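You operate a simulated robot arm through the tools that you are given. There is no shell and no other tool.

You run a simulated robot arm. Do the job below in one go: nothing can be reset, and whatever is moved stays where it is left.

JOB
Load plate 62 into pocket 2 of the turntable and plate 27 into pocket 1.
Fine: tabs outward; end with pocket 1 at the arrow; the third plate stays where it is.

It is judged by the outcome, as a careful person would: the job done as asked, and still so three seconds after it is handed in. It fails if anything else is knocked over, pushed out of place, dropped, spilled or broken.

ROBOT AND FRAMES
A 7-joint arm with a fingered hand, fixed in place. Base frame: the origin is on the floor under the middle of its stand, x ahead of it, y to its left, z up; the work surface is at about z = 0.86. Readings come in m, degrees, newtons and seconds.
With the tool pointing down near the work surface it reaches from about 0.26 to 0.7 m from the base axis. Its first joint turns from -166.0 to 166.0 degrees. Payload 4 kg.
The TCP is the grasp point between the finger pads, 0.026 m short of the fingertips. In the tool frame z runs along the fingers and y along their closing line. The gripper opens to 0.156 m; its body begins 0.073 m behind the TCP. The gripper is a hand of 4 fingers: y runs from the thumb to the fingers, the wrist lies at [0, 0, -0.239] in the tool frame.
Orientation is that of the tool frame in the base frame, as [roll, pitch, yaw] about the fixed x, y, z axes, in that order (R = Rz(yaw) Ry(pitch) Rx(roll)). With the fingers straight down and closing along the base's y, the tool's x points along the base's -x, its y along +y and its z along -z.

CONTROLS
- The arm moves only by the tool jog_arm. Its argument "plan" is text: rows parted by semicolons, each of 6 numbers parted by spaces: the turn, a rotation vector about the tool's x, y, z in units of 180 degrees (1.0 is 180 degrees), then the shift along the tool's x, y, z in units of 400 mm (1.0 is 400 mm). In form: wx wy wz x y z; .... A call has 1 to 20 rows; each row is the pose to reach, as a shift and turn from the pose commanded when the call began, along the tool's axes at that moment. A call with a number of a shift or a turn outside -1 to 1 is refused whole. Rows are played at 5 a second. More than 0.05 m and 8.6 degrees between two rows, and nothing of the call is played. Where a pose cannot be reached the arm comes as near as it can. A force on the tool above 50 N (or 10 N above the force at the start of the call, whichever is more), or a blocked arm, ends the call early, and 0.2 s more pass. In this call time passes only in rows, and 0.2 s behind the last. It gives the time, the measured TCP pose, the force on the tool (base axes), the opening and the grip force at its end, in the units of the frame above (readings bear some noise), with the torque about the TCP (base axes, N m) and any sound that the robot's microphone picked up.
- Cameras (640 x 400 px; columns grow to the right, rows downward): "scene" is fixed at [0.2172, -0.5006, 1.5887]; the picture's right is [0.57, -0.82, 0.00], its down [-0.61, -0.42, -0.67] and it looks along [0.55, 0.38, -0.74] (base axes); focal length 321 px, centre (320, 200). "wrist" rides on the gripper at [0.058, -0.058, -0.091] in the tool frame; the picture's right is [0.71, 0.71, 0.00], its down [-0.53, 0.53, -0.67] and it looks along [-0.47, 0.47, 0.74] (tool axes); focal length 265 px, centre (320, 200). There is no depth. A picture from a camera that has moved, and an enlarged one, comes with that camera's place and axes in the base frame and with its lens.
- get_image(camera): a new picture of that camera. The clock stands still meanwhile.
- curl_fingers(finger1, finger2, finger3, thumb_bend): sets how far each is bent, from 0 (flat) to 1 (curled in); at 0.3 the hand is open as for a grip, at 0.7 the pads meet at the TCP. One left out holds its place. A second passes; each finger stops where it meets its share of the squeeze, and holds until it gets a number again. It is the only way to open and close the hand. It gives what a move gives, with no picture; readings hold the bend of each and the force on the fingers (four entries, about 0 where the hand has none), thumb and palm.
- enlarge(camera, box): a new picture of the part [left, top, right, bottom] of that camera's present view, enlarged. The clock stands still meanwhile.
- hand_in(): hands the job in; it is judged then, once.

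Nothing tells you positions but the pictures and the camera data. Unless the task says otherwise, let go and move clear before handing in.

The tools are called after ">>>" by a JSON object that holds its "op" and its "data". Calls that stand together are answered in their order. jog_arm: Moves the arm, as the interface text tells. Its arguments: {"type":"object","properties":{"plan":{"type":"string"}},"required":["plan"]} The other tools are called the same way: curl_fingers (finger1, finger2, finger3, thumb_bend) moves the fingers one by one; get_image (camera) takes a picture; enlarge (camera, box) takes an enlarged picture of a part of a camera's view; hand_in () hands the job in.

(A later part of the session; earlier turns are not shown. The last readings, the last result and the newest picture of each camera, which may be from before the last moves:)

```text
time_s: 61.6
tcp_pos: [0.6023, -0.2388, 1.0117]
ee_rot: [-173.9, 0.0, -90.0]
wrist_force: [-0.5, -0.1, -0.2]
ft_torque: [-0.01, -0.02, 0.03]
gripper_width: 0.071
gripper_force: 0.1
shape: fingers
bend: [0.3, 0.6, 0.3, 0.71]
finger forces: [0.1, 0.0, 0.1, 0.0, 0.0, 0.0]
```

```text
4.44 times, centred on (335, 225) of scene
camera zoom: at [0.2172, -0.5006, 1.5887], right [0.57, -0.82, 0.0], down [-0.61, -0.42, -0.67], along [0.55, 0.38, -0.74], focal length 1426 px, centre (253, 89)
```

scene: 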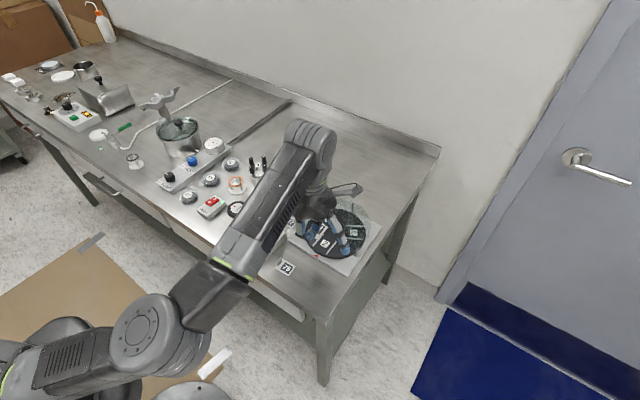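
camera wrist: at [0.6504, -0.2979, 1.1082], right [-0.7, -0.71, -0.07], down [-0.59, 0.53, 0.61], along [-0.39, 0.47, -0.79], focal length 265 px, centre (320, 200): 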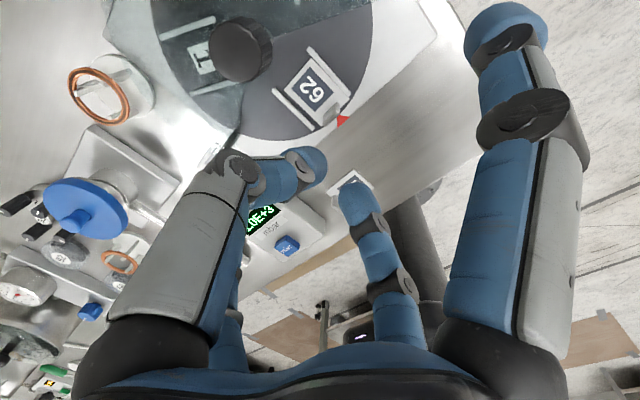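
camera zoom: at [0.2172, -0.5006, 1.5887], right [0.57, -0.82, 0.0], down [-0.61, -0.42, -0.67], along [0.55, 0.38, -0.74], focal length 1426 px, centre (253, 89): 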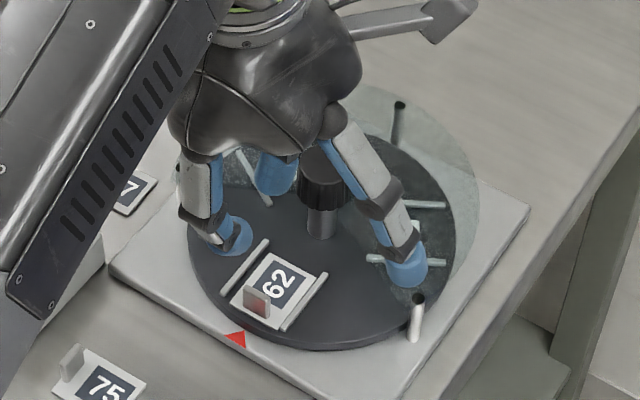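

Plate 62 sits about 4 mm too far out compared with the rails. I'll close the hand into a compact tip, come down outside the tab, and nudge it inward gently.

>>> {"op": "curl_fingers", "data": {"finger1": 0.6, "finger2": 0.74, "finger3": 0.6, "thumb_bend": 0.74}}

>>> {"op": "jog_arm", "data": {"plan": "0 0 0 0 0.03 0; 0 0 0 0 0.06 0; 0 0 0 0 0.088 0.01; 0 0 0 0 0.088 0.06; 0 0 0 0 0.088 0.12; 0 0 0 0 0.09 0.17"}}

>>> {"op": "get_image", "data": {"camera": "wrist"}}

>>> {"op": "enlarge", "data": {"camera": "scene", "box": [290, 180, 380, 270]}}

```text
time_s: 62.6
tcp_pos: [0.6024, -0.2402, 1.0108]
ee_rot: [-173.9, 0.0, -90.1]
wrist_force: [-0.9, -0.2, -0.9]
ft_torque: [-0.01, -0.01, -0.01]
gripper_width: 0.0139
gripper_force: 0.0
shape: fingers
bend: [0.6, 0.71, 0.6, 0.74]
finger forces: [0.1, 0.0, 0.0, 0.1, 0.0, 0.0]
```

```text
time_s: 64.0
tcp_pos: [0.5758, -0.2376, 0.94]
ee_rot: [-173.9, 0.0, -90.1]
wrist_force: [0.3, -0.2, 0.7]
ft_torque: [0.0, -0.02, 0.02]
gripper_width: 0.0141
gripper_force: 0.0
shape: fingers
bend: [0.6, 0.71, 0.6, 0.74]
finger forces: [0.1, 0.0, 0.0, 0.1, 0.1, 0.0]
```

```text
taken
camera wrist: at [0.6233, -0.2965, 1.0368], right [-0.7, -0.71, -0.07], down [-0.59, 0.53, 0.61], along [-0.39, 0.47, -0.79], focal length 265 px, centre (320, 200)
```

wrist: 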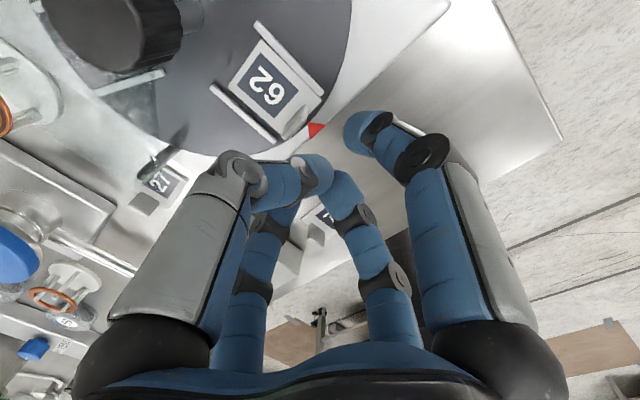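

```text
4.44 times, centred on (335, 225) of scene
camera zoom: at [0.2172, -0.5006, 1.5887], right [0.57, -0.82, 0.0], down [-0.61, -0.42, -0.67], along [0.55, 0.38, -0.74], focal length 1426 px, centre (253, 89)
```

zoom: 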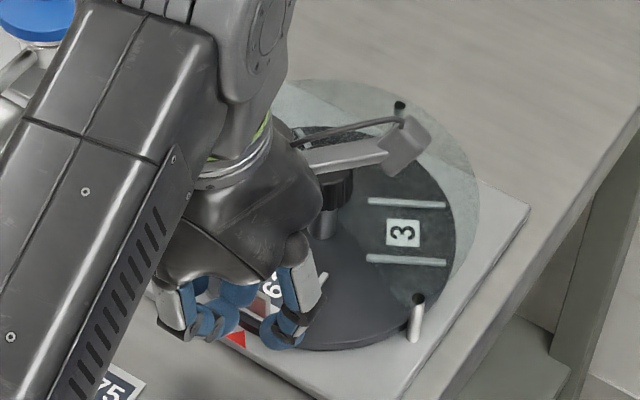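

The closed tip is just above and outside the tab. I'll back off 8 mm outward, lower to tab height, and then look before pushing.

>>> {"op": "jog_arm", "data": {"plan": "0 0 0 0 0.02 -0.002; 0 0 0 0 0.0233 0.029; 0 0 0 0 0.0266 0.06"}}

>>> {"op": "get_image", "data": {"camera": "wrist"}}

>>> {"op": "enlarge", "data": {"camera": "wrist", "box": [230, 40, 370, 200]}}

```text
time_s: 64.8
tcp_pos: [0.5668, -0.2373, 0.9143]
ee_rot: [-174.0, 0.0, -90.0]
wrist_force: [0.2, -0.1, -0.5]
ft_torque: [0.03, 0.0, -0.05]
gripper_width: 0.0141
gripper_force: 0.0
shape: fingers
bend: [0.6, 0.71, 0.6, 0.74]
finger forces: [0.1, 0.0, 0.0, 0.0, 0.1, 0.0]
```

```text
taken
camera wrist: at [0.6147, -0.2957, 1.0107], right [-0.7, -0.71, -0.07], down [-0.59, 0.53, 0.61], along [-0.39, 0.47, -0.79], focal length 265 px, centre (320, 200)
```

wrist: 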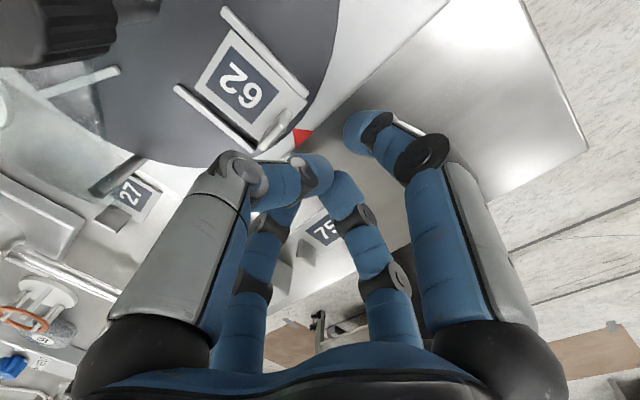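

```text
2.50 times, centred on (300, 120) of wrist
camera zoom: at [0.6147, -0.2957, 1.0107], right [-0.7, -0.71, -0.07], down [-0.59, 0.53, 0.61], along [-0.39, 0.47, -0.79], focal length 664 px, centre (370, 400)
```

zoom: 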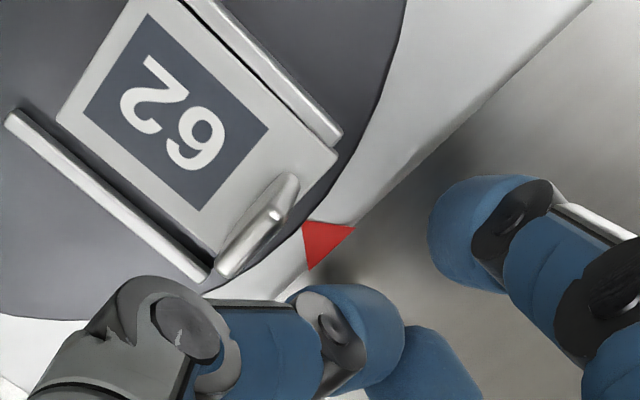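

The tip stands about 10 mm outside the tab. I'll push inward in small steps and watch.

>>> {"op": "jog_arm", "data": {"plan": "0 0 0 0 -0.0124 0.0013; 0 0 0 0 -0.0249 0.0027; 0 0 0 0 -0.031 0.0033; 0 0 0 0 -0.0348 0.0037"}}

>>> {"op": "enlarge", "data": {"camera": "wrist", "box": [210, 20, 370, 200]}}

```text
time_s: 65.8
tcp_pos: [0.581, -0.239, 0.9128]
ee_rot: [-173.9, 0.0, -90.0]
wrist_force: [-0.1, 0.2, 0.5]
ft_torque: [0.02, 0.02, -0.01]
gripper_width: 0.0139
gripper_force: 0.0
shape: fingers
bend: [0.6, 0.71, 0.6, 0.74]
finger forces: [0.1, 0.1, 0.1, 0.0, 0.0, 0.0]
```

```text
2.22 times, centred on (290, 110) of wrist
camera zoom: at [0.6281, -0.2967, 1.0098], right [-0.7, -0.71, -0.07], down [-0.59, 0.53, 0.61], along [-0.39, 0.47, -0.79], focal length 590 px, centre (387, 400)
```

zoom: 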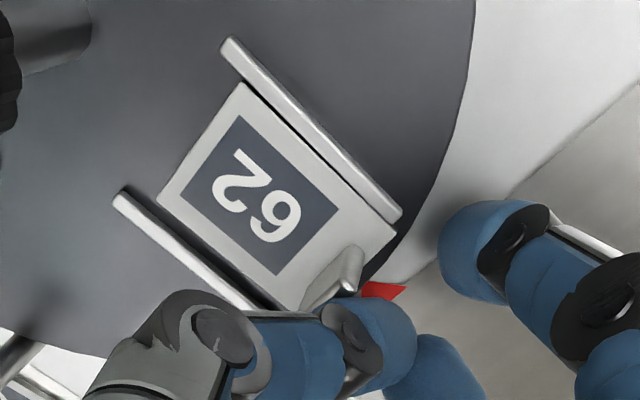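

Almost in contact. I'll push another 5 mm in small steps.

>>> {"op": "jog_arm", "data": {"plan": "0 0 0 0 -0.005 0.0005; 0 0 0 0 -0.0099 0.0011; 0 0 0 0 -0.0125 0.0013"}}

>>> {"op": "enlarge", "data": {"camera": "wrist", "box": [210, 20, 370, 200]}}

```text
time_s: 66.6
tcp_pos: [0.5851, -0.2385, 0.9134]
ee_rot: [-174.0, -0.1, -90.0]
wrist_force: [-0.8, 0.4, 0.5]
ft_torque: [0.0, 0.01, 0.01]
gripper_width: 0.014
gripper_force: 0.1
shape: fingers
bend: [0.6, 0.71, 0.6, 0.74]
finger forces: [0.0, 0.0, 0.0, 0.1, 0.0, 0.0]
```

```text
2.22 times, centred on (290, 110) of wrist
camera zoom: at [0.6323, -0.2969, 1.0102], right [-0.7, -0.71, -0.07], down [-0.59, 0.53, 0.61], along [-0.39, 0.47, -0.79], focal length 590 px, centre (387, 400)
```

zoom: 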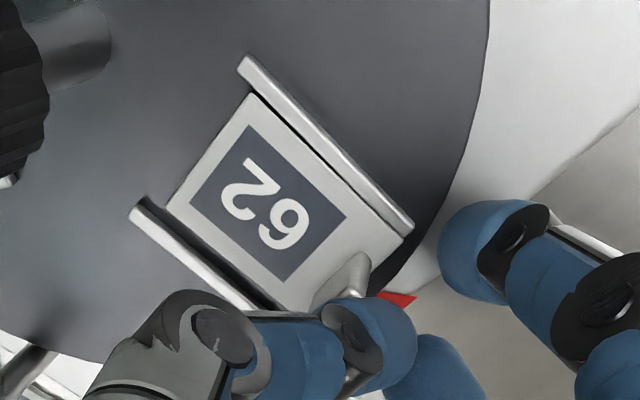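

The plate has begun sliding in along the rails. About 3.5 mm more to centre it.

>>> {"op": "jog_arm", "data": {"plan": "0 0 0 0 -0.0045 0.0005; 0 0 0 0 -0.009 0.001"}}

>>> {"op": "enlarge", "data": {"camera": "wrist", "box": [210, 20, 370, 200]}}

```text
time_s: 67.2
tcp_pos: [0.5886, -0.2385, 0.9137]
ee_rot: [-173.9, 0.0, -89.9]
wrist_force: [0.5, -0.4, 0.6]
ft_torque: [-0.01, -0.03, -0.03]
gripper_width: 0.0143
gripper_force: 0.0
shape: fingers
bend: [0.6, 0.71, 0.6, 0.74]
finger forces: [0.0, 0.0, 0.0, 0.0, 0.1, 0.0]
```

```text
2.22 times, centred on (290, 110) of wrist
camera zoom: at [0.636, -0.2968, 1.0102], right [-0.7, -0.71, -0.07], down [-0.59, 0.53, 0.61], along [-0.39, 0.47, -0.79], focal length 590 px, centre (387, 400)
```

zoom: 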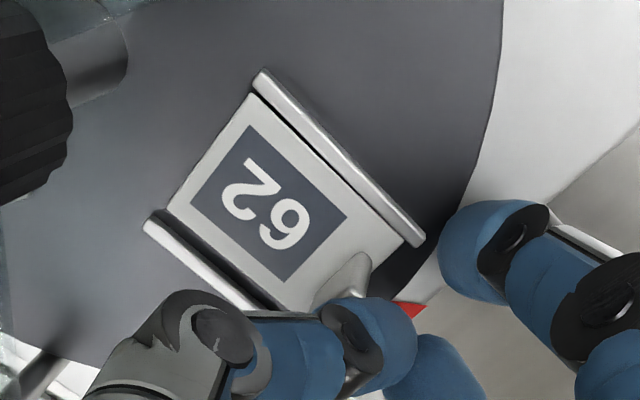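

Plate 62 is now centred between the rail ends. I'll back away outward and rise.

>>> {"op": "jog_arm", "data": {"plan": "0 0 0 0 0.0125 -0.0013; 0 0 0 0 0.0273 -0.0029; 0 0 0 0 0.0224 -0.05; 0 0 0 0 0.0161 -0.11; 0 0 0 0 0.0097 -0.17; 0 0 0 0 0.0034 -0.23"}}

>>> {"op": "get_image", "data": {"camera": "wrist"}}

>>> {"op": "enlarge", "data": {"camera": "wrist", "box": [220, 0, 360, 140]}}

>>> {"op": "enlarge", "data": {"camera": "scene", "box": [290, 180, 380, 270]}}

```text
time_s: 68.6
tcp_pos: [0.579, -0.2386, 1.005]
ee_rot: [-173.9, 0.0, -89.9]
wrist_force: [1.0, 0.3, -1.1]
ft_torque: [0.0, 0.04, 0.02]
gripper_width: 0.0139
gripper_force: 0.0
shape: fingers
bend: [0.6, 0.71, 0.6, 0.74]
finger forces: [0.0, 0.0, 0.1, 0.0, 0.1, 0.0]
```

```text
taken
camera wrist: at [0.6265, -0.2978, 1.1008], right [-0.7, -0.71, -0.07], down [-0.59, 0.53, 0.61], along [-0.39, 0.47, -0.79], focal length 265 px, centre (320, 200)
```

wrist: 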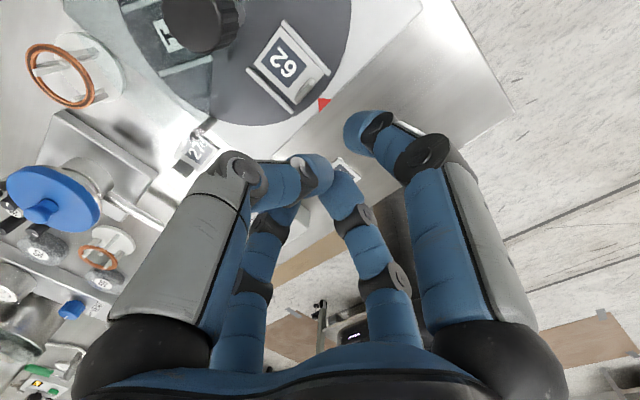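

```text
2.86 times, centred on (290, 70) of wrist
camera zoom: at [0.6265, -0.2978, 1.1008], right [-0.7, -0.71, -0.07], down [-0.59, 0.53, 0.61], along [-0.39, 0.47, -0.79], focal length 758 px, centre (406, 571)
```

zoom: 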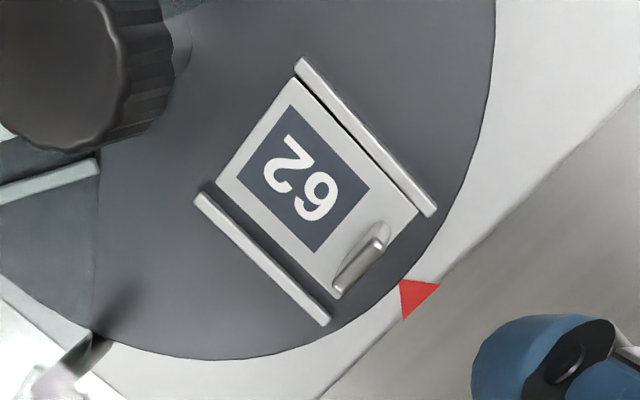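

```text
4.44 times, centred on (335, 225) of scene
camera zoom: at [0.2172, -0.5006, 1.5887], right [0.57, -0.82, 0.0], down [-0.61, -0.42, -0.67], along [0.55, 0.38, -0.74], focal length 1426 px, centre (253, 89)
```

zoom: 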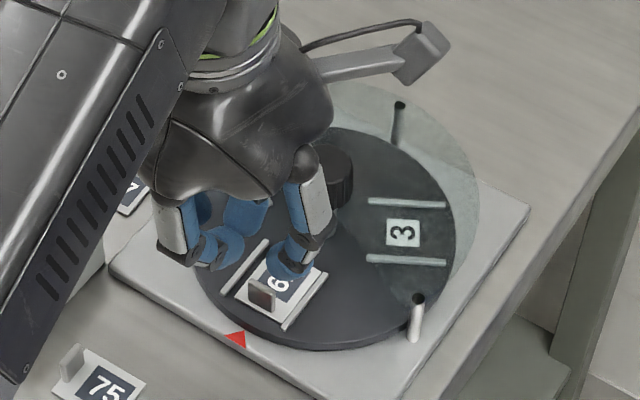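

Plate 62 is properly seated in pocket 2 with its tab outward. Next I'll turn the table back 120° to bring pocket 1 to the arrow. I'll set the fingers for the knob and pre-rotate the hand.

>>> {"op": "curl_fingers", "data": {"finger1": 0.54, "finger2": 0.54, "finger3": 0.54, "thumb_bend": 0.54}}

>>> {"op": "jog_arm", "data": {"plan": "0 0 0.0434 -0.0006 -0.0066 -0.0024; 0 0 0.0868 -0.0013 -0.0131 -0.0049; 0 0 0.1301 -0.0019 -0.0197 -0.0073; 0 0 0.1735 -0.0025 -0.0263 -0.0098; 0 0 0.2169 -0.0031 -0.0328 -0.0122; 0 0 0.2603 -0.0038 -0.0394 -0.0146; 0 0 0.3036 -0.0044 -0.0459 -0.0171; 0 0 0.347 -0.005 -0.0525 -0.0195; 0 0 0.3904 -0.0056 -0.0591 -0.0219; 0 0 0.4338 -0.0063 -0.0656 -0.0244; 0 0 0.4771 -0.0069 -0.0722 -0.0268; 0 0 0.5205 -0.0075 -0.0788 -0.0293; 0 0 0.5639 -0.0081 -0.0853 -0.0317; 0 0 0.6073 -0.0088 -0.0919 -0.0341; 0 0 0.6506 -0.0094 -0.0984 -0.0366; 0 0 0.694 -0.01 -0.105 -0.039"}}

>>> {"op": "get_image", "data": {"camera": "wrist"}}

```text
time_s: 69.6
tcp_pos: [0.5782, -0.2396, 1.0025]
ee_rot: [-173.8, 0.0, -90.1]
wrist_force: [-1.4, 0.6, -0.5]
ft_torque: [0.01, 0.03, -0.01]
gripper_width: 0.039
gripper_force: 0.1
shape: fingers
bend: [0.54, 0.54, 0.54, 0.54]
finger forces: [0.0, 0.0, 0.1, 0.0, 0.1, 0.1]
```

```text
time_s: 73.0
tcp_pos: [0.6179, -0.2335, 1.0246]
ee_rot: [176.5, 5.0, 144.9]
wrist_force: [-0.2, 0.7, 0.3]
ft_torque: [0.0, 0.02, -0.04]
gripper_width: 0.0393
gripper_force: 0.2
shape: fingers
bend: [0.54, 0.54, 0.54, 0.54]
finger forces: [0.1, 0.0, 0.0, 0.1, 0.0, 0.0]
```

```text
taken
camera wrist: at [0.5277, -0.2481, 1.1065], right [-0.17, 0.98, -0.02], down [0.66, 0.13, 0.74], along [0.73, 0.12, -0.67], focal length 265 px, centre (320, 200)
```

wrist: 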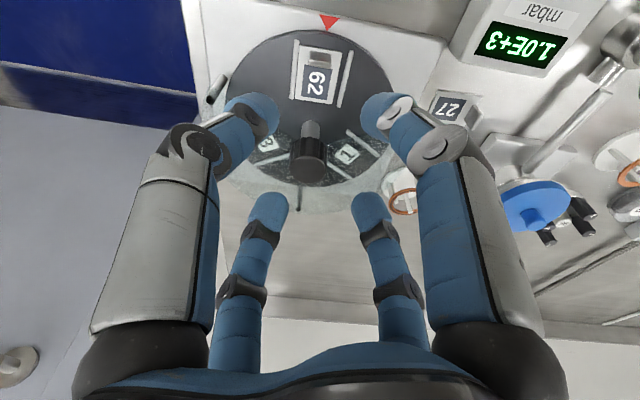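

Pre-rotation done. Now I'll add tilt and move above the knob.

>>> {"op": "jog_arm", "data": {"plan": "-0.0064 -0.0091 0 -0.0351 0.023 0.02; -0.0127 -0.0182 0 -0.0701 0.046 0.045; -0.0191 -0.0273 0 -0.1052 0.069 0.075"}}

>>> {"op": "get_image", "data": {"camera": "wrist"}}

>>> {"op": "enlarge", "data": {"camera": "scene", "box": [290, 160, 390, 270]}}

```text
time_s: 73.8
tcp_pos: [0.6709, -0.2333, 1.0003]
ee_rot: [173.0, 9.8, 144.5]
wrist_force: [0.3, 0.3, -0.4]
ft_torque: [0.0, 0.0, -0.01]
gripper_width: 0.0394
gripper_force: 0.1
shape: fingers
bend: [0.54, 0.54, 0.54, 0.54]
finger forces: [0.0, 0.1, 0.0, 0.0, 0.1, 0.1]
```

```text
taken
camera wrist: at [0.5723, -0.2484, 1.0717], right [-0.17, 0.98, -0.04], down [0.58, 0.13, 0.81], along [0.8, 0.12, -0.59], focal length 265 px, centre (320, 200)
```

wrist: 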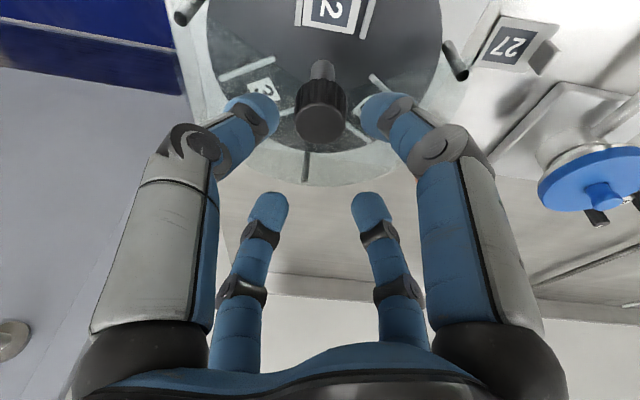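

```text
3.64 times, centred on (340, 215) of scene
camera zoom: at [0.2172, -0.5006, 1.5887], right [0.57, -0.82, 0.0], down [-0.61, -0.42, -0.67], along [0.55, 0.38, -0.74], focal length 1167 px, centre (247, 146)
```

zoom: 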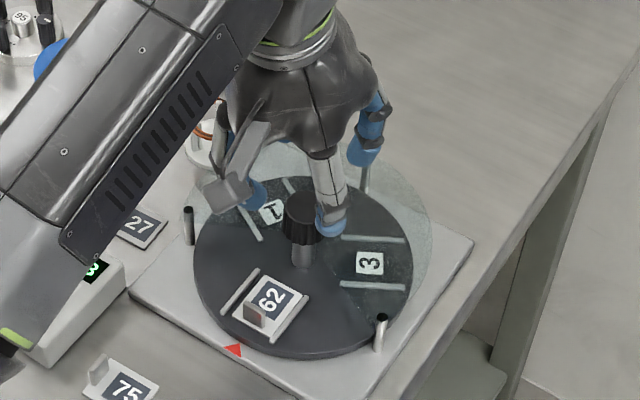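

Above the knob again; finger tips are evenly around the cap. Lowering with a slightly higher final height than last time.

>>> {"op": "jog_arm", "data": {"plan": "0 0 0 0.0061 -0.0053 0.038; 0 0 0 0.0108 -0.0095 0.067; 0 0 0 0.0145 -0.0127 0.09; 0 0 0 0.0183 -0.016 0.1137"}}

>>> {"op": "get_image", "data": {"camera": "wrist"}}

```text
time_s: 74.8
tcp_pos: [0.6709, -0.2354, 0.9525]
ee_rot: [173.0, 9.8, 144.6]
wrist_force: [-0.1, -0.3, -0.7]
ft_torque: [-0.01, -0.02, -0.04]
gripper_width: 0.0395
gripper_force: 0.1
shape: fingers
bend: [0.54, 0.54, 0.54, 0.54]
finger forces: [0.0, 0.0, 0.1, 0.1, 0.0, 0.0]
```

```text
taken
camera wrist: at [0.5731, -0.2501, 1.0253], right [-0.17, 0.98, -0.04], down [0.58, 0.13, 0.81], along [0.8, 0.12, -0.59], focal length 265 px, centre (320, 200)
```

wrist: 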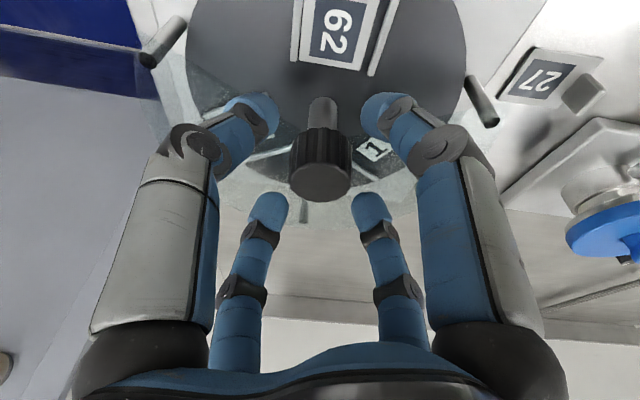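

Centred around the cap with no contact. Closing on the knob.

>>> {"op": "curl_fingers", "data": {"finger1": 0.7, "finger2": 0.7, "finger3": 0.7, "thumb_bend": 0.7}}

>>> {"op": "jog_arm", "data": {"plan": "0 0 -0.0222 0 0 0; 0 0 -0.0444 0 0 0; 0 0 -0.0667 0 0 0; 0 0 -0.0889 0 0 0"}}

>>> {"op": "enlarge", "data": {"camera": "scene", "box": [290, 160, 390, 270]}}

>>> {"op": "get_image", "data": {"camera": "wrist"}}

```text
time_s: 75.8
tcp_pos: [0.67, -0.2355, 0.9536]
ee_rot: [173.1, 9.8, 144.5]
wrist_force: [-3.0, -2.9, -2.7]
ft_torque: [-0.06, 0.1, -0.02]
gripper_width: 0.018
gripper_force: 16.5
shape: fingers
bend: [0.62, 0.63, 0.63, 0.63]
finger forces: [7.7, 6.7, 6.4, 0.1, 11.9, 0.0]
```

```text
time_s: 76.8
tcp_pos: [0.6713, -0.2357, 0.9539]
ee_rot: [176.0, 11.4, 160.7]
wrist_force: [-2.2, 1.4, -3.2]
ft_torque: [0.23, 0.13, 0.01]
gripper_width: 0.0186
gripper_force: 16.2
shape: fingers
bend: [0.62, 0.63, 0.63, 0.63]
finger forces: [8.5, 8.7, 6.5, 0.1, 8.7, 0.1]
```

```text
3.64 times, centred on (340, 215) of scene
camera zoom: at [0.2172, -0.5006, 1.5887], right [0.57, -0.82, 0.0], down [-0.61, -0.42, -0.67], along [0.55, 0.38, -0.74], focal length 1167 px, centre (247, 146)
```

zoom: 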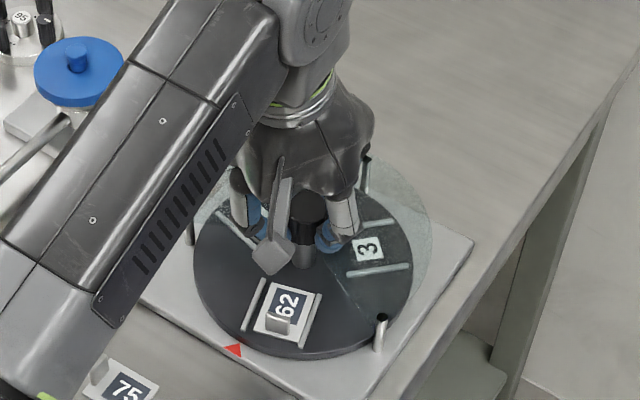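

```text
taken
camera wrist: at [0.5797, -0.2727, 1.0268], right [-0.43, 0.9, -0.09], down [0.51, 0.33, 0.79], along [0.74, 0.3, -0.6], focal length 265 px, centre (320, 200)
```

wrist: 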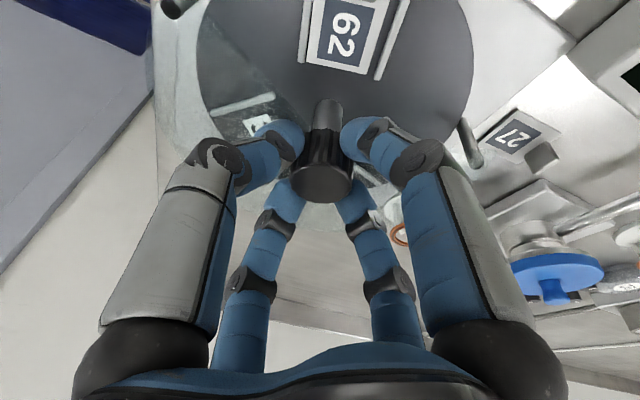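

The disc follows and plate 62 rides with it. I'll continue slowly and check when it passes under the cover edge and post.

>>> {"op": "jog_arm", "data": {"plan": "0 0 -0.0256 0 0 0; 0 0 -0.0511 0 0 0; 0 0 -0.0767 0 0 0; 0 0 -0.1022 0 0 0; 0 0 -0.1278 0 0 0; 0 0 -0.1533 0 0 0; 0 0 -0.1789 0 0 0; 0 0 -0.2044 0 0 0; 0 0 -0.23 0 0 0"}}

>>> {"op": "enlarge", "data": {"camera": "scene", "box": [290, 160, 390, 270]}}

```text
time_s: 78.8
tcp_pos: [0.6706, -0.2347, 0.9544]
ee_rot: [-175.4, 11.1, -156.9]
wrist_force: [-3.2, 3.0, -0.8]
ft_torque: [0.32, 0.24, 0.0]
gripper_width: 0.0194
gripper_force: 17.7
shape: fingers
bend: [0.62, 0.62, 0.63, 0.64]
finger forces: [8.7, 11.2, 6.3, 0.0, 8.3, 0.0]
```

```text
3.64 times, centred on (340, 215) of scene
camera zoom: at [0.2172, -0.5006, 1.5887], right [0.57, -0.82, 0.0], down [-0.61, -0.42, -0.67], along [0.55, 0.38, -0.74], focal length 1167 px, centre (247, 146)
```

zoom: 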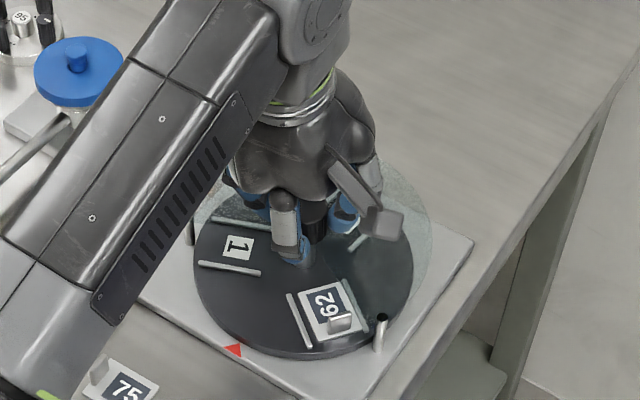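

Plate 62 is about to pass inside the post with room to spare. Continuing the remaining 62°.

>>> {"op": "jog_arm", "data": {"plan": "0 0 -0.0289 0 0 0; 0 0 -0.0578 0 0 0; 0 0 -0.0867 0 0 0; 0 0 -0.1156 0 0 0; 0 0 -0.1444 0 0 0; 0 0 -0.1733 0 0 0; 0 0 -0.2022 0 0 0; 0 0 -0.2311 0 0 0; 0 0 -0.26 0 0 0; 0 0 -0.2889 0 0 0; 0 0 -0.3178 0 0 0; 0 0 -0.3467 0 0 0"}}

>>> {"op": "enlarge", "data": {"camera": "scene", "box": [290, 160, 390, 270]}}

>>> {"op": "get_image", "data": {"camera": "wrist"}}

```text
time_s: 81.4
tcp_pos: [0.6702, -0.2358, 0.9536]
ee_rot: [-167.9, 1.1, -94.8]
wrist_force: [-2.1, 7.4, 4.2]
ft_torque: [0.43, 0.4, 0.04]
gripper_width: 0.0193
gripper_force: 19.9
shape: fingers
bend: [0.63, 0.63, 0.63, 0.64]
finger forces: [5.8, 13.8, 9.2, 0.0, 10.9, 0.0]
```

```text
3.64 times, centred on (340, 215) of scene
camera zoom: at [0.2172, -0.5006, 1.5887], right [0.57, -0.82, 0.0], down [-0.61, -0.42, -0.67], along [0.55, 0.38, -0.74], focal length 1167 px, centre (247, 146)
```

zoom: 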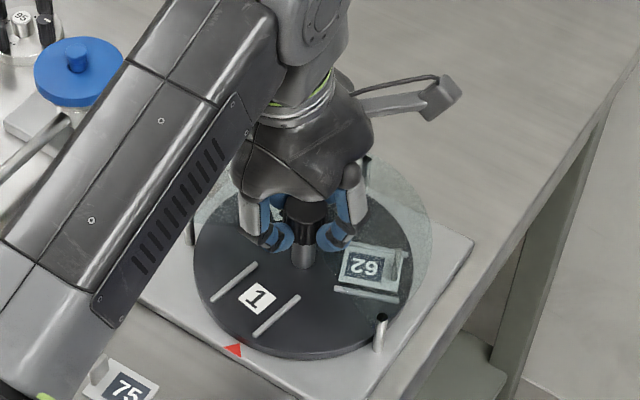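

```text
taken
camera wrist: at [0.7026, -0.2986, 1.0539], right [-0.75, -0.64, -0.16], down [-0.61, 0.57, 0.55], along [-0.26, 0.51, -0.82], focal length 265 px, centre (320, 200)
```

wrist: 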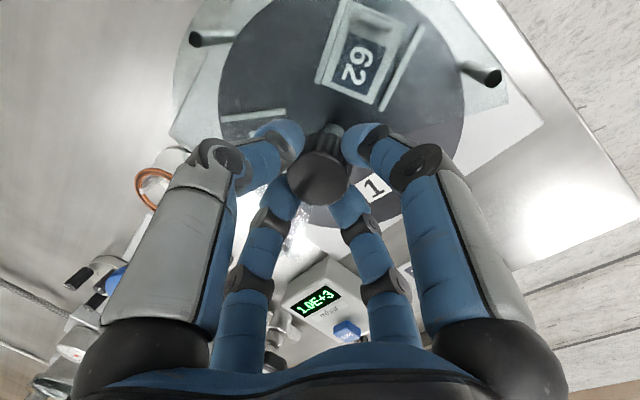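

Pocket 1 is about 10° short of the arrow because of slip. Turning 10° more.

>>> {"op": "jog_arm", "data": {"plan": "0 0 -0.0278 0 0 0; 0 0 -0.0556 0 0 0"}}

>>> {"op": "enlarge", "data": {"camera": "scene", "box": [290, 160, 390, 270]}}

```text
time_s: 82.0
tcp_pos: [0.6708, -0.2354, 0.9547]
ee_rot: [-168.0, -0.9, -85.1]
wrist_force: [-3.8, 7.8, 4.3]
ft_torque: [0.4, 0.43, 0.0]
gripper_width: 0.0189
gripper_force: 19.8
shape: fingers
bend: [0.63, 0.63, 0.63, 0.64]
finger forces: [5.7, 13.6, 9.7, 0.0, 10.8, 0.0]
```

```text
3.64 times, centred on (340, 215) of scene
camera zoom: at [0.2172, -0.5006, 1.5887], right [0.57, -0.82, 0.0], down [-0.61, -0.42, -0.67], along [0.55, 0.38, -0.74], focal length 1167 px, centre (247, 146)
```

zoom: 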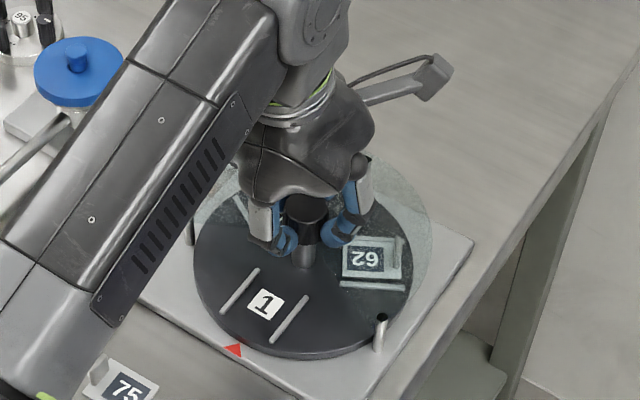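

Pocket 1 is exactly where it was at the start, at the arrow. I'll release with a small opening this time and lift.

>>> {"op": "curl_fingers", "data": {"finger1": 0.57, "finger2": 0.57, "finger3": 0.57, "thumb_bend": 0.57}}

>>> {"op": "jog_arm", "data": {"plan": "0 0 0 0 0 -0.02; 0 0 0 0 0 -0.05; 0 0 0 0 0 -0.09; 0 0 0 0 0 -0.14"}}

>>> {"op": "enlarge", "data": {"camera": "scene", "box": [290, 160, 390, 270]}}

>>> {"op": "get_image", "data": {"camera": "wrist"}}

```text
time_s: 83.0
tcp_pos: [0.6711, -0.2365, 0.9541]
ee_rot: [-167.9, -1.0, -85.2]
wrist_force: [-0.7, -0.4, 0.2]
ft_torque: [0.0, 0.0, 0.05]
gripper_width: 0.0336
gripper_force: 0.0
shape: fingers
bend: [0.56, 0.56, 0.56, 0.56]
finger forces: [0.2, 0.1, 0.0, 0.0, 0.0, 0.0]
```

```text
time_s: 84.0
tcp_pos: [0.6597, -0.2363, 1.0086]
ee_rot: [-168.0, -1.0, -85.2]
wrist_force: [-0.9, 0.5, 0.1]
ft_torque: [0.0, 0.0, 0.05]
gripper_width: 0.0336
gripper_force: 0.0
shape: fingers
bend: [0.56, 0.56, 0.56, 0.56]
finger forces: [0.0, 0.0, 0.1, 0.0, 0.1, 0.1]
```

```text
3.64 times, centred on (340, 215) of scene
camera zoom: at [0.2172, -0.5006, 1.5887], right [0.57, -0.82, 0.0], down [-0.61, -0.42, -0.67], along [0.55, 0.38, -0.74], focal length 1167 px, centre (247, 146)
```

zoom: 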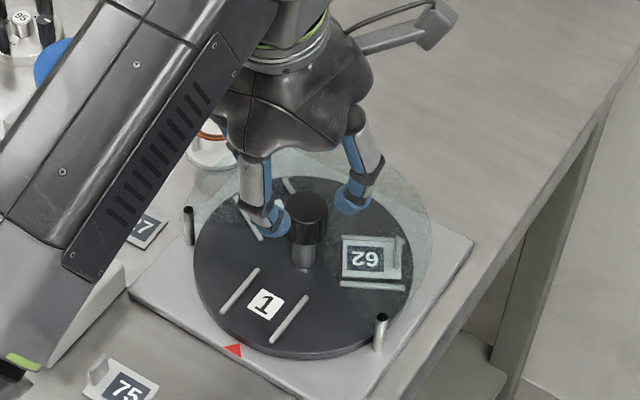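

```text
taken
camera wrist: at [0.7009, -0.2897, 1.1101], right [-0.63, -0.77, -0.14], down [-0.7, 0.48, 0.53], along [-0.34, 0.43, -0.83], focal length 265 px, centre (320, 200)
```

wrist: 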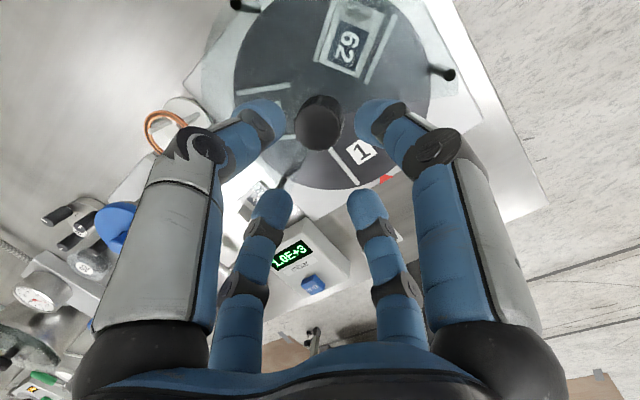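

Pocket 1 is at the arrow and plate 62 rides safely in pocket 2 under the cover. Now plate 27: its tab is at about (0.636, -0.082), turned about 5°. I'll swing the hand over it at height and straighten the tilt.

>>> {"op": "jog_arm", "data": {"plan": "0 0 0.0414 -0.025 0.0092 -0.0069; 0 0 0.0828 -0.0501 0.0184 -0.0138; 0 0 0.1242 -0.0751 0.0276 -0.0206; 0 0 0.1656 -0.1002 0.0368 -0.0275; 0 0 0.207 -0.1252 0.046 -0.0344; 0 0 0.2484 -0.1503 0.0553 -0.0413; 0 0 0.2897 -0.1753 0.0645 -0.0481; 0 0 0.3311 -0.2003 0.0737 -0.055; 0 0 0.3725 -0.2254 0.0829 -0.0619; 0 0 0.4139 -0.2504 0.0921 -0.0688; 0 0 0.4553 -0.2755 0.1013 -0.0756; 0 0 0.4967 -0.3005 0.1105 -0.0825"}}

>>> {"op": "jog_arm", "data": {"plan": "-0.0021 0.0221 0 0 0 0; -0.0043 0.0443 0 0 0 0; -0.0064 0.0664 0 0 0 0"}}

>>> {"op": "get_image", "data": {"camera": "wrist"}}

>>> {"op": "get_image", "data": {"camera": "scene"}}

```text
time_s: 86.6
tcp_pos: [0.5984, -0.1201, 1.0286]
ee_rot: [-178.9, 12.0, -174.5]
wrist_force: [0.2, -0.2, 0.4]
ft_torque: [-0.01, 0.01, -0.03]
gripper_width: 0.0336
gripper_force: 0.0
shape: fingers
bend: [0.56, 0.56, 0.56, 0.56]
finger forces: [0.0, 0.0, 0.1, 0.0, 0.1, 0.0]
```

```text
time_s: 87.4
tcp_pos: [0.599, -0.1189, 1.0282]
ee_rot: [180.0, 0.0, -174.5]
wrist_force: [-0.7, -0.2, 0.6]
ft_torque: [0.01, -0.01, 0.0]
gripper_width: 0.0335
gripper_force: 0.1
shape: fingers
bend: [0.56, 0.56, 0.56, 0.56]
finger forces: [0.0, 0.0, 0.1, 0.0, 0.0, 0.1]
```

```text
taken
camera wrist: at [0.5462, -0.1834, 1.1193], right [-0.77, 0.64, 0.0], down [0.47, 0.57, 0.67], along [0.42, 0.52, -0.74], focal length 265 px, centre (320, 200)
```

wrist: 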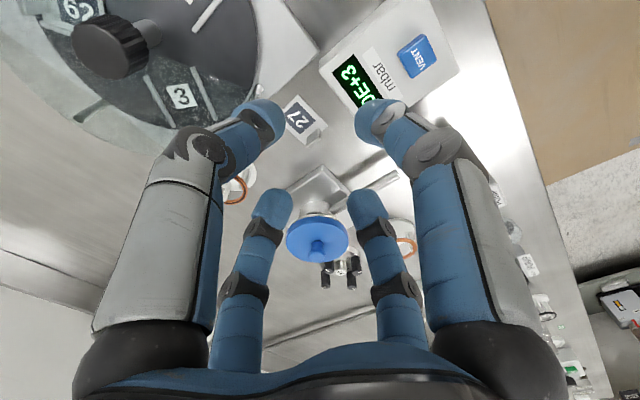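

```text
taken
```

scene: 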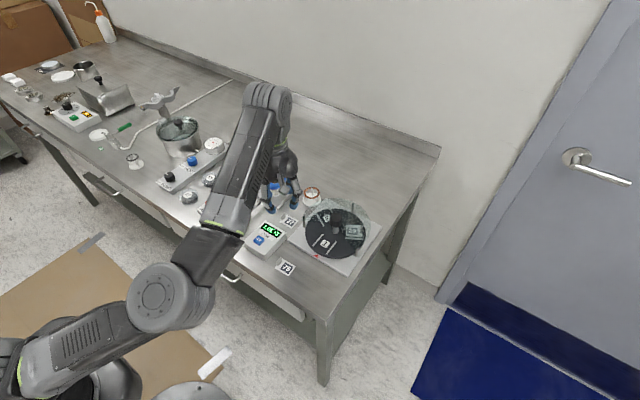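

Plate 27 is in view between the fingers. I'll enlarge to fix its tab position precisely.

>>> {"op": "enlarge", "data": {"camera": "wrist", "box": [265, 85, 345, 155]}}

>>> {"op": "enlarge", "data": {"camera": "wrist", "box": [220, 60, 420, 260]}}

```text
5.71 times, centred on (305, 120) of wrist
camera zoom: at [0.5462, -0.1834, 1.1193], right [-0.77, 0.64, 0.0], down [0.47, 0.57, 0.67], along [0.42, 0.52, -0.74], focal length 1517 px, centre (406, 657)
```

zoom: 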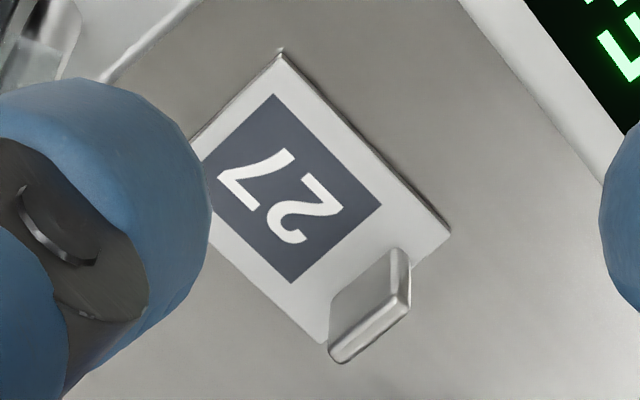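

```text
2.00 times, centred on (320, 160) of wrist
camera zoom: at [0.5462, -0.1834, 1.1193], right [-0.77, 0.64, 0.0], down [0.47, 0.57, 0.67], along [0.42, 0.52, -0.74], focal length 531 px, centre (320, 280)
```

zoom: 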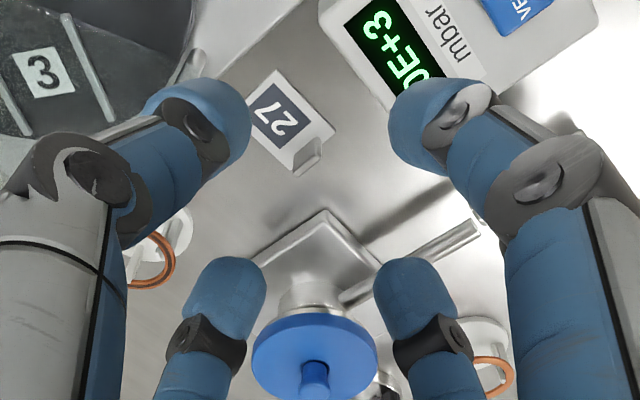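

Plate 27's tab is centred at (0.638, -0.083), with the plate turned about 3°. I'll set the same finger shape as before and come down above the tab.

>>> {"op": "curl_fingers", "data": {"finger1": 0.62, "finger2": 0.69, "finger3": 0.62, "thumb_bend": 0.67}}

>>> {"op": "jog_arm", "data": {"plan": "0 0 0.0046 -0.036 0.0305 0.01; 0 0 0.0093 -0.0719 0.0611 0.04; 0 0 0.0139 -0.1078 0.0916 0.1; 0 0 0.0139 -0.1078 0.0916 0.16; 0 0 0.0139 -0.1078 0.0916 0.208"}}

>>> {"op": "get_image", "data": {"camera": "wrist"}}

>>> {"op": "enlarge", "data": {"camera": "wrist", "box": [250, 60, 370, 180]}}

>>> {"op": "enlarge", "data": {"camera": "scene", "box": [240, 150, 340, 260]}}

```text
time_s: 88.4
tcp_pos: [0.5978, -0.1209, 1.0278]
ee_rot: [-180.0, 0.1, -174.5]
wrist_force: [-0.1, -0.4, 0.0]
ft_torque: [0.0, -0.01, -0.02]
gripper_width: 0.012
gripper_force: 0.0
shape: fingers
bend: [0.62, 0.69, 0.62, 0.67]
finger forces: [0.0, 0.0, 0.1, 0.0, 0.0, 0.1]
```

```text
time_s: 89.6
tcp_pos: [0.6397, -0.078, 0.9459]
ee_rot: [180.0, 0.1, -177.1]
wrist_force: [-1.0, 0.9, 0.1]
ft_torque: [0.0, 0.02, -0.01]
gripper_width: 0.012
gripper_force: 0.0
shape: fingers
bend: [0.62, 0.69, 0.62, 0.67]
finger forces: [0.1, 0.0, 0.0, 0.1, 0.0, 0.1]
```

```text
taken
camera wrist: at [0.5848, -0.1398, 1.0365], right [-0.74, 0.67, 0.0], down [0.5, 0.55, 0.67], along [0.45, 0.5, -0.74], focal length 265 px, centre (320, 200)
```

wrist: 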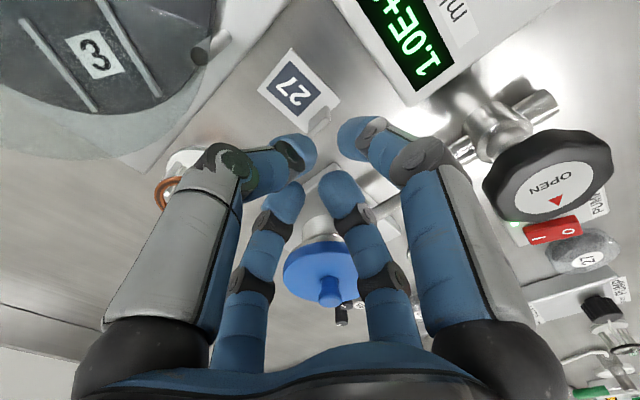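

```text
3.33 times, centred on (310, 120) of wrist
camera zoom: at [0.5848, -0.1398, 1.0365], right [-0.74, 0.67, 0.0], down [0.5, 0.55, 0.67], along [0.45, 0.5, -0.74], focal length 885 px, centre (353, 467)
```

zoom: 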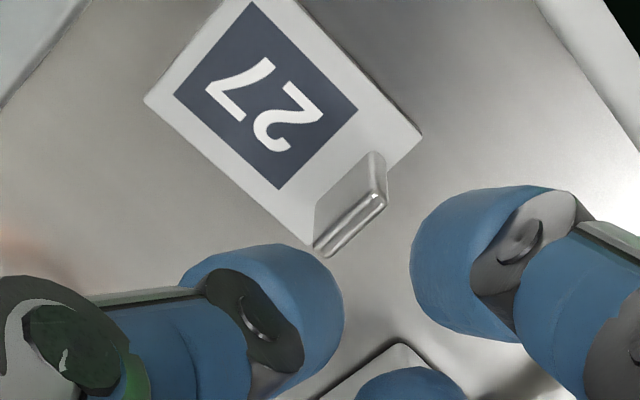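

```text
3.64 times, centred on (290, 205) of scene
camera zoom: at [0.2172, -0.5006, 1.5887], right [0.57, -0.82, 0.0], down [-0.61, -0.42, -0.67], along [0.55, 0.38, -0.74], focal length 1167 px, centre (429, 182)
```

zoom: 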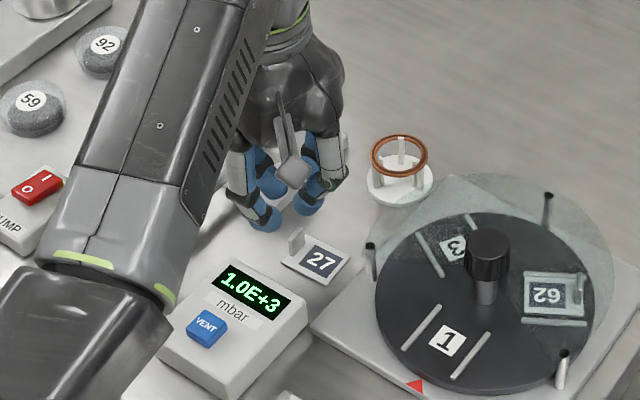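

The tab is about 3 mm off in x and well placed in y. I'll correct that and lower in two stages.

>>> {"op": "jog_arm", "data": {"plan": "0 0 0 0.007 0 0.02; 0 0 0 0.007 0 0.05; 0 0 0 0.007 0 0.0862"}}

>>> {"op": "enlarge", "data": {"camera": "wrist", "box": [250, 60, 370, 180]}}

```text
time_s: 90.4
tcp_pos: [0.634, -0.0808, 0.9109]
ee_rot: [180.0, 0.1, -177.0]
wrist_force: [-0.4, -0.4, 0.2]
ft_torque: [0.0, 0.0, 0.0]
gripper_width: 0.0123
gripper_force: 0.0
shape: fingers
bend: [0.62, 0.69, 0.62, 0.67]
finger forces: [0.1, 0.1, 0.1, 0.1, 0.0, 0.1]
```

```text
3.33 times, centred on (310, 120) of wrist
camera zoom: at [0.5795, -0.1413, 1.0018], right [-0.74, 0.67, 0.0], down [0.5, 0.55, 0.67], along [0.45, 0.5, -0.74], focal length 885 px, centre (353, 467)
```

zoom: 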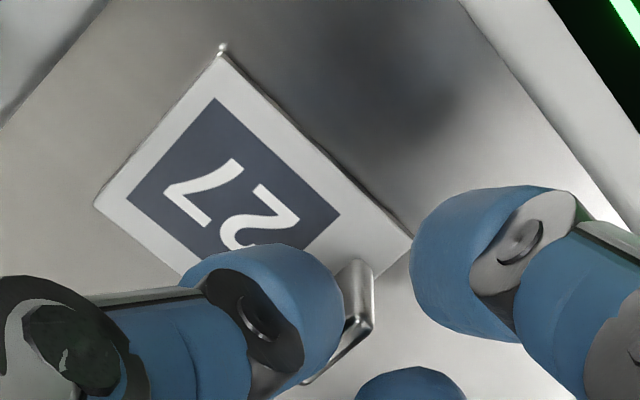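

The arm overshot slightly; the tab is now 2.6 mm off the other way. I'll make a small correction and re-check.

>>> {"op": "jog_arm", "data": {"plan": "0 0 0 -0.003 0.002 0; 0 0 0 -0.0055 0.003 0; 0 0 0 -0.0055 0.003 0"}}

>>> {"op": "enlarge", "data": {"camera": "wrist", "box": [250, 60, 370, 180]}}

```text
time_s: 91.2
tcp_pos: [0.6377, -0.0789, 0.913]
ee_rot: [180.0, 0.1, -177.0]
wrist_force: [1.0, -0.6, -1.2]
ft_torque: [0.02, 0.0, -0.02]
gripper_width: 0.0121
gripper_force: 0.2
shape: fingers
bend: [0.62, 0.69, 0.62, 0.67]
finger forces: [0.1, 0.1, 0.0, 0.0, 0.0, 0.0]
```

```text
3.33 times, centred on (310, 120) of wrist
camera zoom: at [0.5824, -0.1397, 1.0031], right [-0.74, 0.67, 0.0], down [0.5, 0.55, 0.67], along [0.45, 0.5, -0.74], focal length 885 px, centre (353, 467)
```

zoom: 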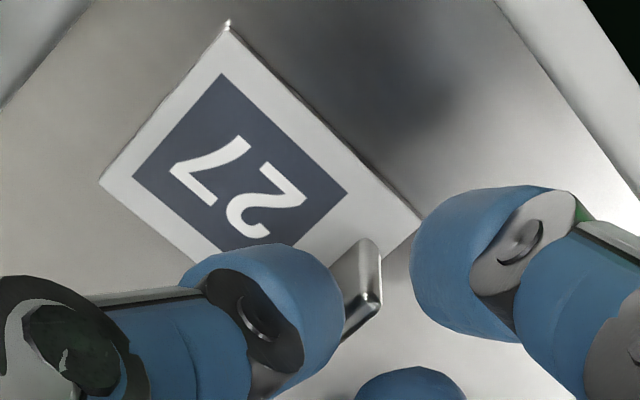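

Now the tab is centred within half a millimetre. Lowering to z ≈ 0.895.

>>> {"op": "jog_arm", "data": {"plan": "0 0 0 0 0 0.012; 0 0 0 0 0 0.024; 0 0 0 0 0 0.034; 0 0 0 0 0 0.041; 0 0 0 0 0 0.041"}}

>>> {"op": "enlarge", "data": {"camera": "wrist", "box": [250, 60, 370, 180]}}

```text
time_s: 92.4
tcp_pos: [0.6386, -0.0795, 0.8965]
ee_rot: [-179.9, 0.1, -177.0]
wrist_force: [0.0, -0.1, -1.0]
ft_torque: [-0.01, 0.02, 0.02]
gripper_width: 0.012
gripper_force: 0.1
shape: fingers
bend: [0.62, 0.69, 0.62, 0.67]
finger forces: [0.1, 0.0, 0.0, 0.0, 0.1, 0.0]
```

```text
3.33 times, centred on (310, 120) of wrist
camera zoom: at [0.5829, -0.1404, 0.9864], right [-0.74, 0.67, 0.0], down [0.5, 0.55, 0.67], along [0.45, 0.5, -0.74], focal length 885 px, centre (353, 467)
```

zoom: 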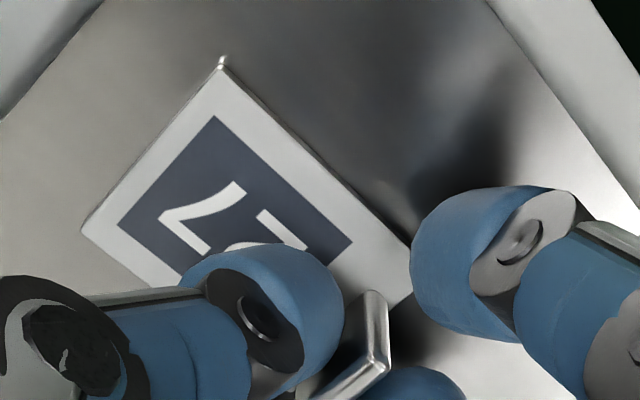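

No contact, and the tab stands between thumb and finger2. Closing finger2, then the thumb.

>>> {"op": "curl_fingers", "data": {"finger2": 0.75}}

>>> {"op": "curl_fingers", "data": {"thumb_bend": 0.8}}

>>> {"op": "enlarge", "data": {"camera": "wrist", "box": [250, 60, 370, 180]}}

```text
time_s: 93.4
tcp_pos: [0.6383, -0.0787, 0.8954]
ee_rot: [-180.0, 0.0, -177.0]
wrist_force: [-0.6, 0.3, 0.2]
ft_torque: [-0.02, 0.01, -0.02]
gripper_width: 0.0129
gripper_force: 1.6
shape: fingers
bend: [0.62, 0.74, 0.62, 0.67]
finger forces: [0.0, 1.9, 0.1, 0.1, 1.7, 0.0]
```

```text
time_s: 94.4
tcp_pos: [0.6385, -0.0789, 0.8963]
ee_rot: [180.0, -0.1, -177.0]
wrist_force: [-0.6, -0.4, -0.6]
ft_torque: [-0.03, 0.02, -0.01]
gripper_width: 0.0101
gripper_force: 9.7
shape: fingers
bend: [0.62, 0.74, 0.62, 0.72]
finger forces: [0.0, 9.9, 0.0, 0.0, 9.7, 0.0]
```

```text
3.33 times, centred on (310, 120) of wrist
camera zoom: at [0.5829, -0.1404, 0.9865], right [-0.74, 0.67, 0.0], down [0.5, 0.55, 0.67], along [0.45, 0.5, -0.74], focal length 885 px, centre (353, 467)
```

zoom: 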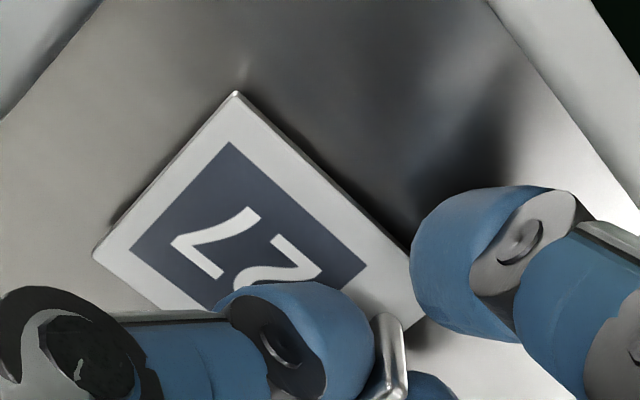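

Plate 27 is gripped with about 9.8 N on each side. Lifting straight up.

>>> {"op": "jog_arm", "data": {"plan": "0 0 0 0 0 -0.01; 0 0 0 0 0 -0.03; 0 0 0 0 0 -0.06; 0 0 0 0 0 -0.1; 0 0 0 0 0 -0.15; 0 0 0 0 0 -0.2; 0 0 0 0 0 -0.25"}}

>>> {"op": "get_image", "data": {"camera": "wrist"}}

>>> {"op": "enlarge", "data": {"camera": "scene", "box": [240, 130, 340, 240]}}

```text
time_s: 96.0
tcp_pos: [0.6388, -0.0795, 0.9945]
ee_rot: [179.9, 0.0, -176.9]
wrist_force: [-0.2, -0.6, -0.5]
ft_torque: [0.01, 0.0, 0.01]
gripper_width: 0.0103
gripper_force: 9.5
shape: fingers
bend: [0.62, 0.74, 0.62, 0.72]
finger forces: [0.1, 9.8, 0.0, 0.1, 9.9, 0.1]
```

```text
taken
camera wrist: at [0.5832, -0.1394, 1.0855], right [-0.74, 0.67, 0.0], down [0.5, 0.55, 0.67], along [0.45, 0.5, -0.74], focal length 265 px, centre (320, 200)
```

wrist: 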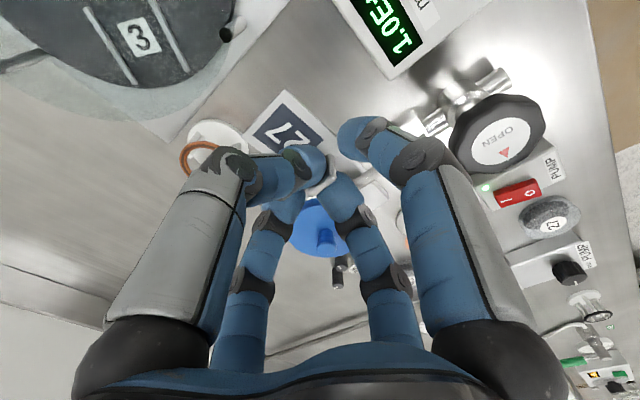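

```text
3.64 times, centred on (290, 185) of scene
camera zoom: at [0.2172, -0.5006, 1.5887], right [0.57, -0.82, 0.0], down [-0.61, -0.42, -0.67], along [0.55, 0.38, -0.74], focal length 1167 px, centre (429, 254)
```

zoom: 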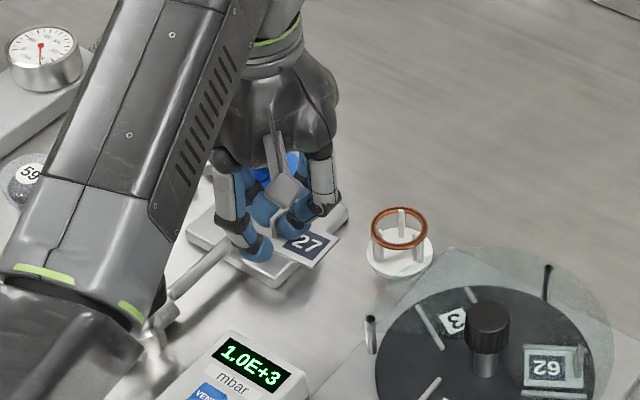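

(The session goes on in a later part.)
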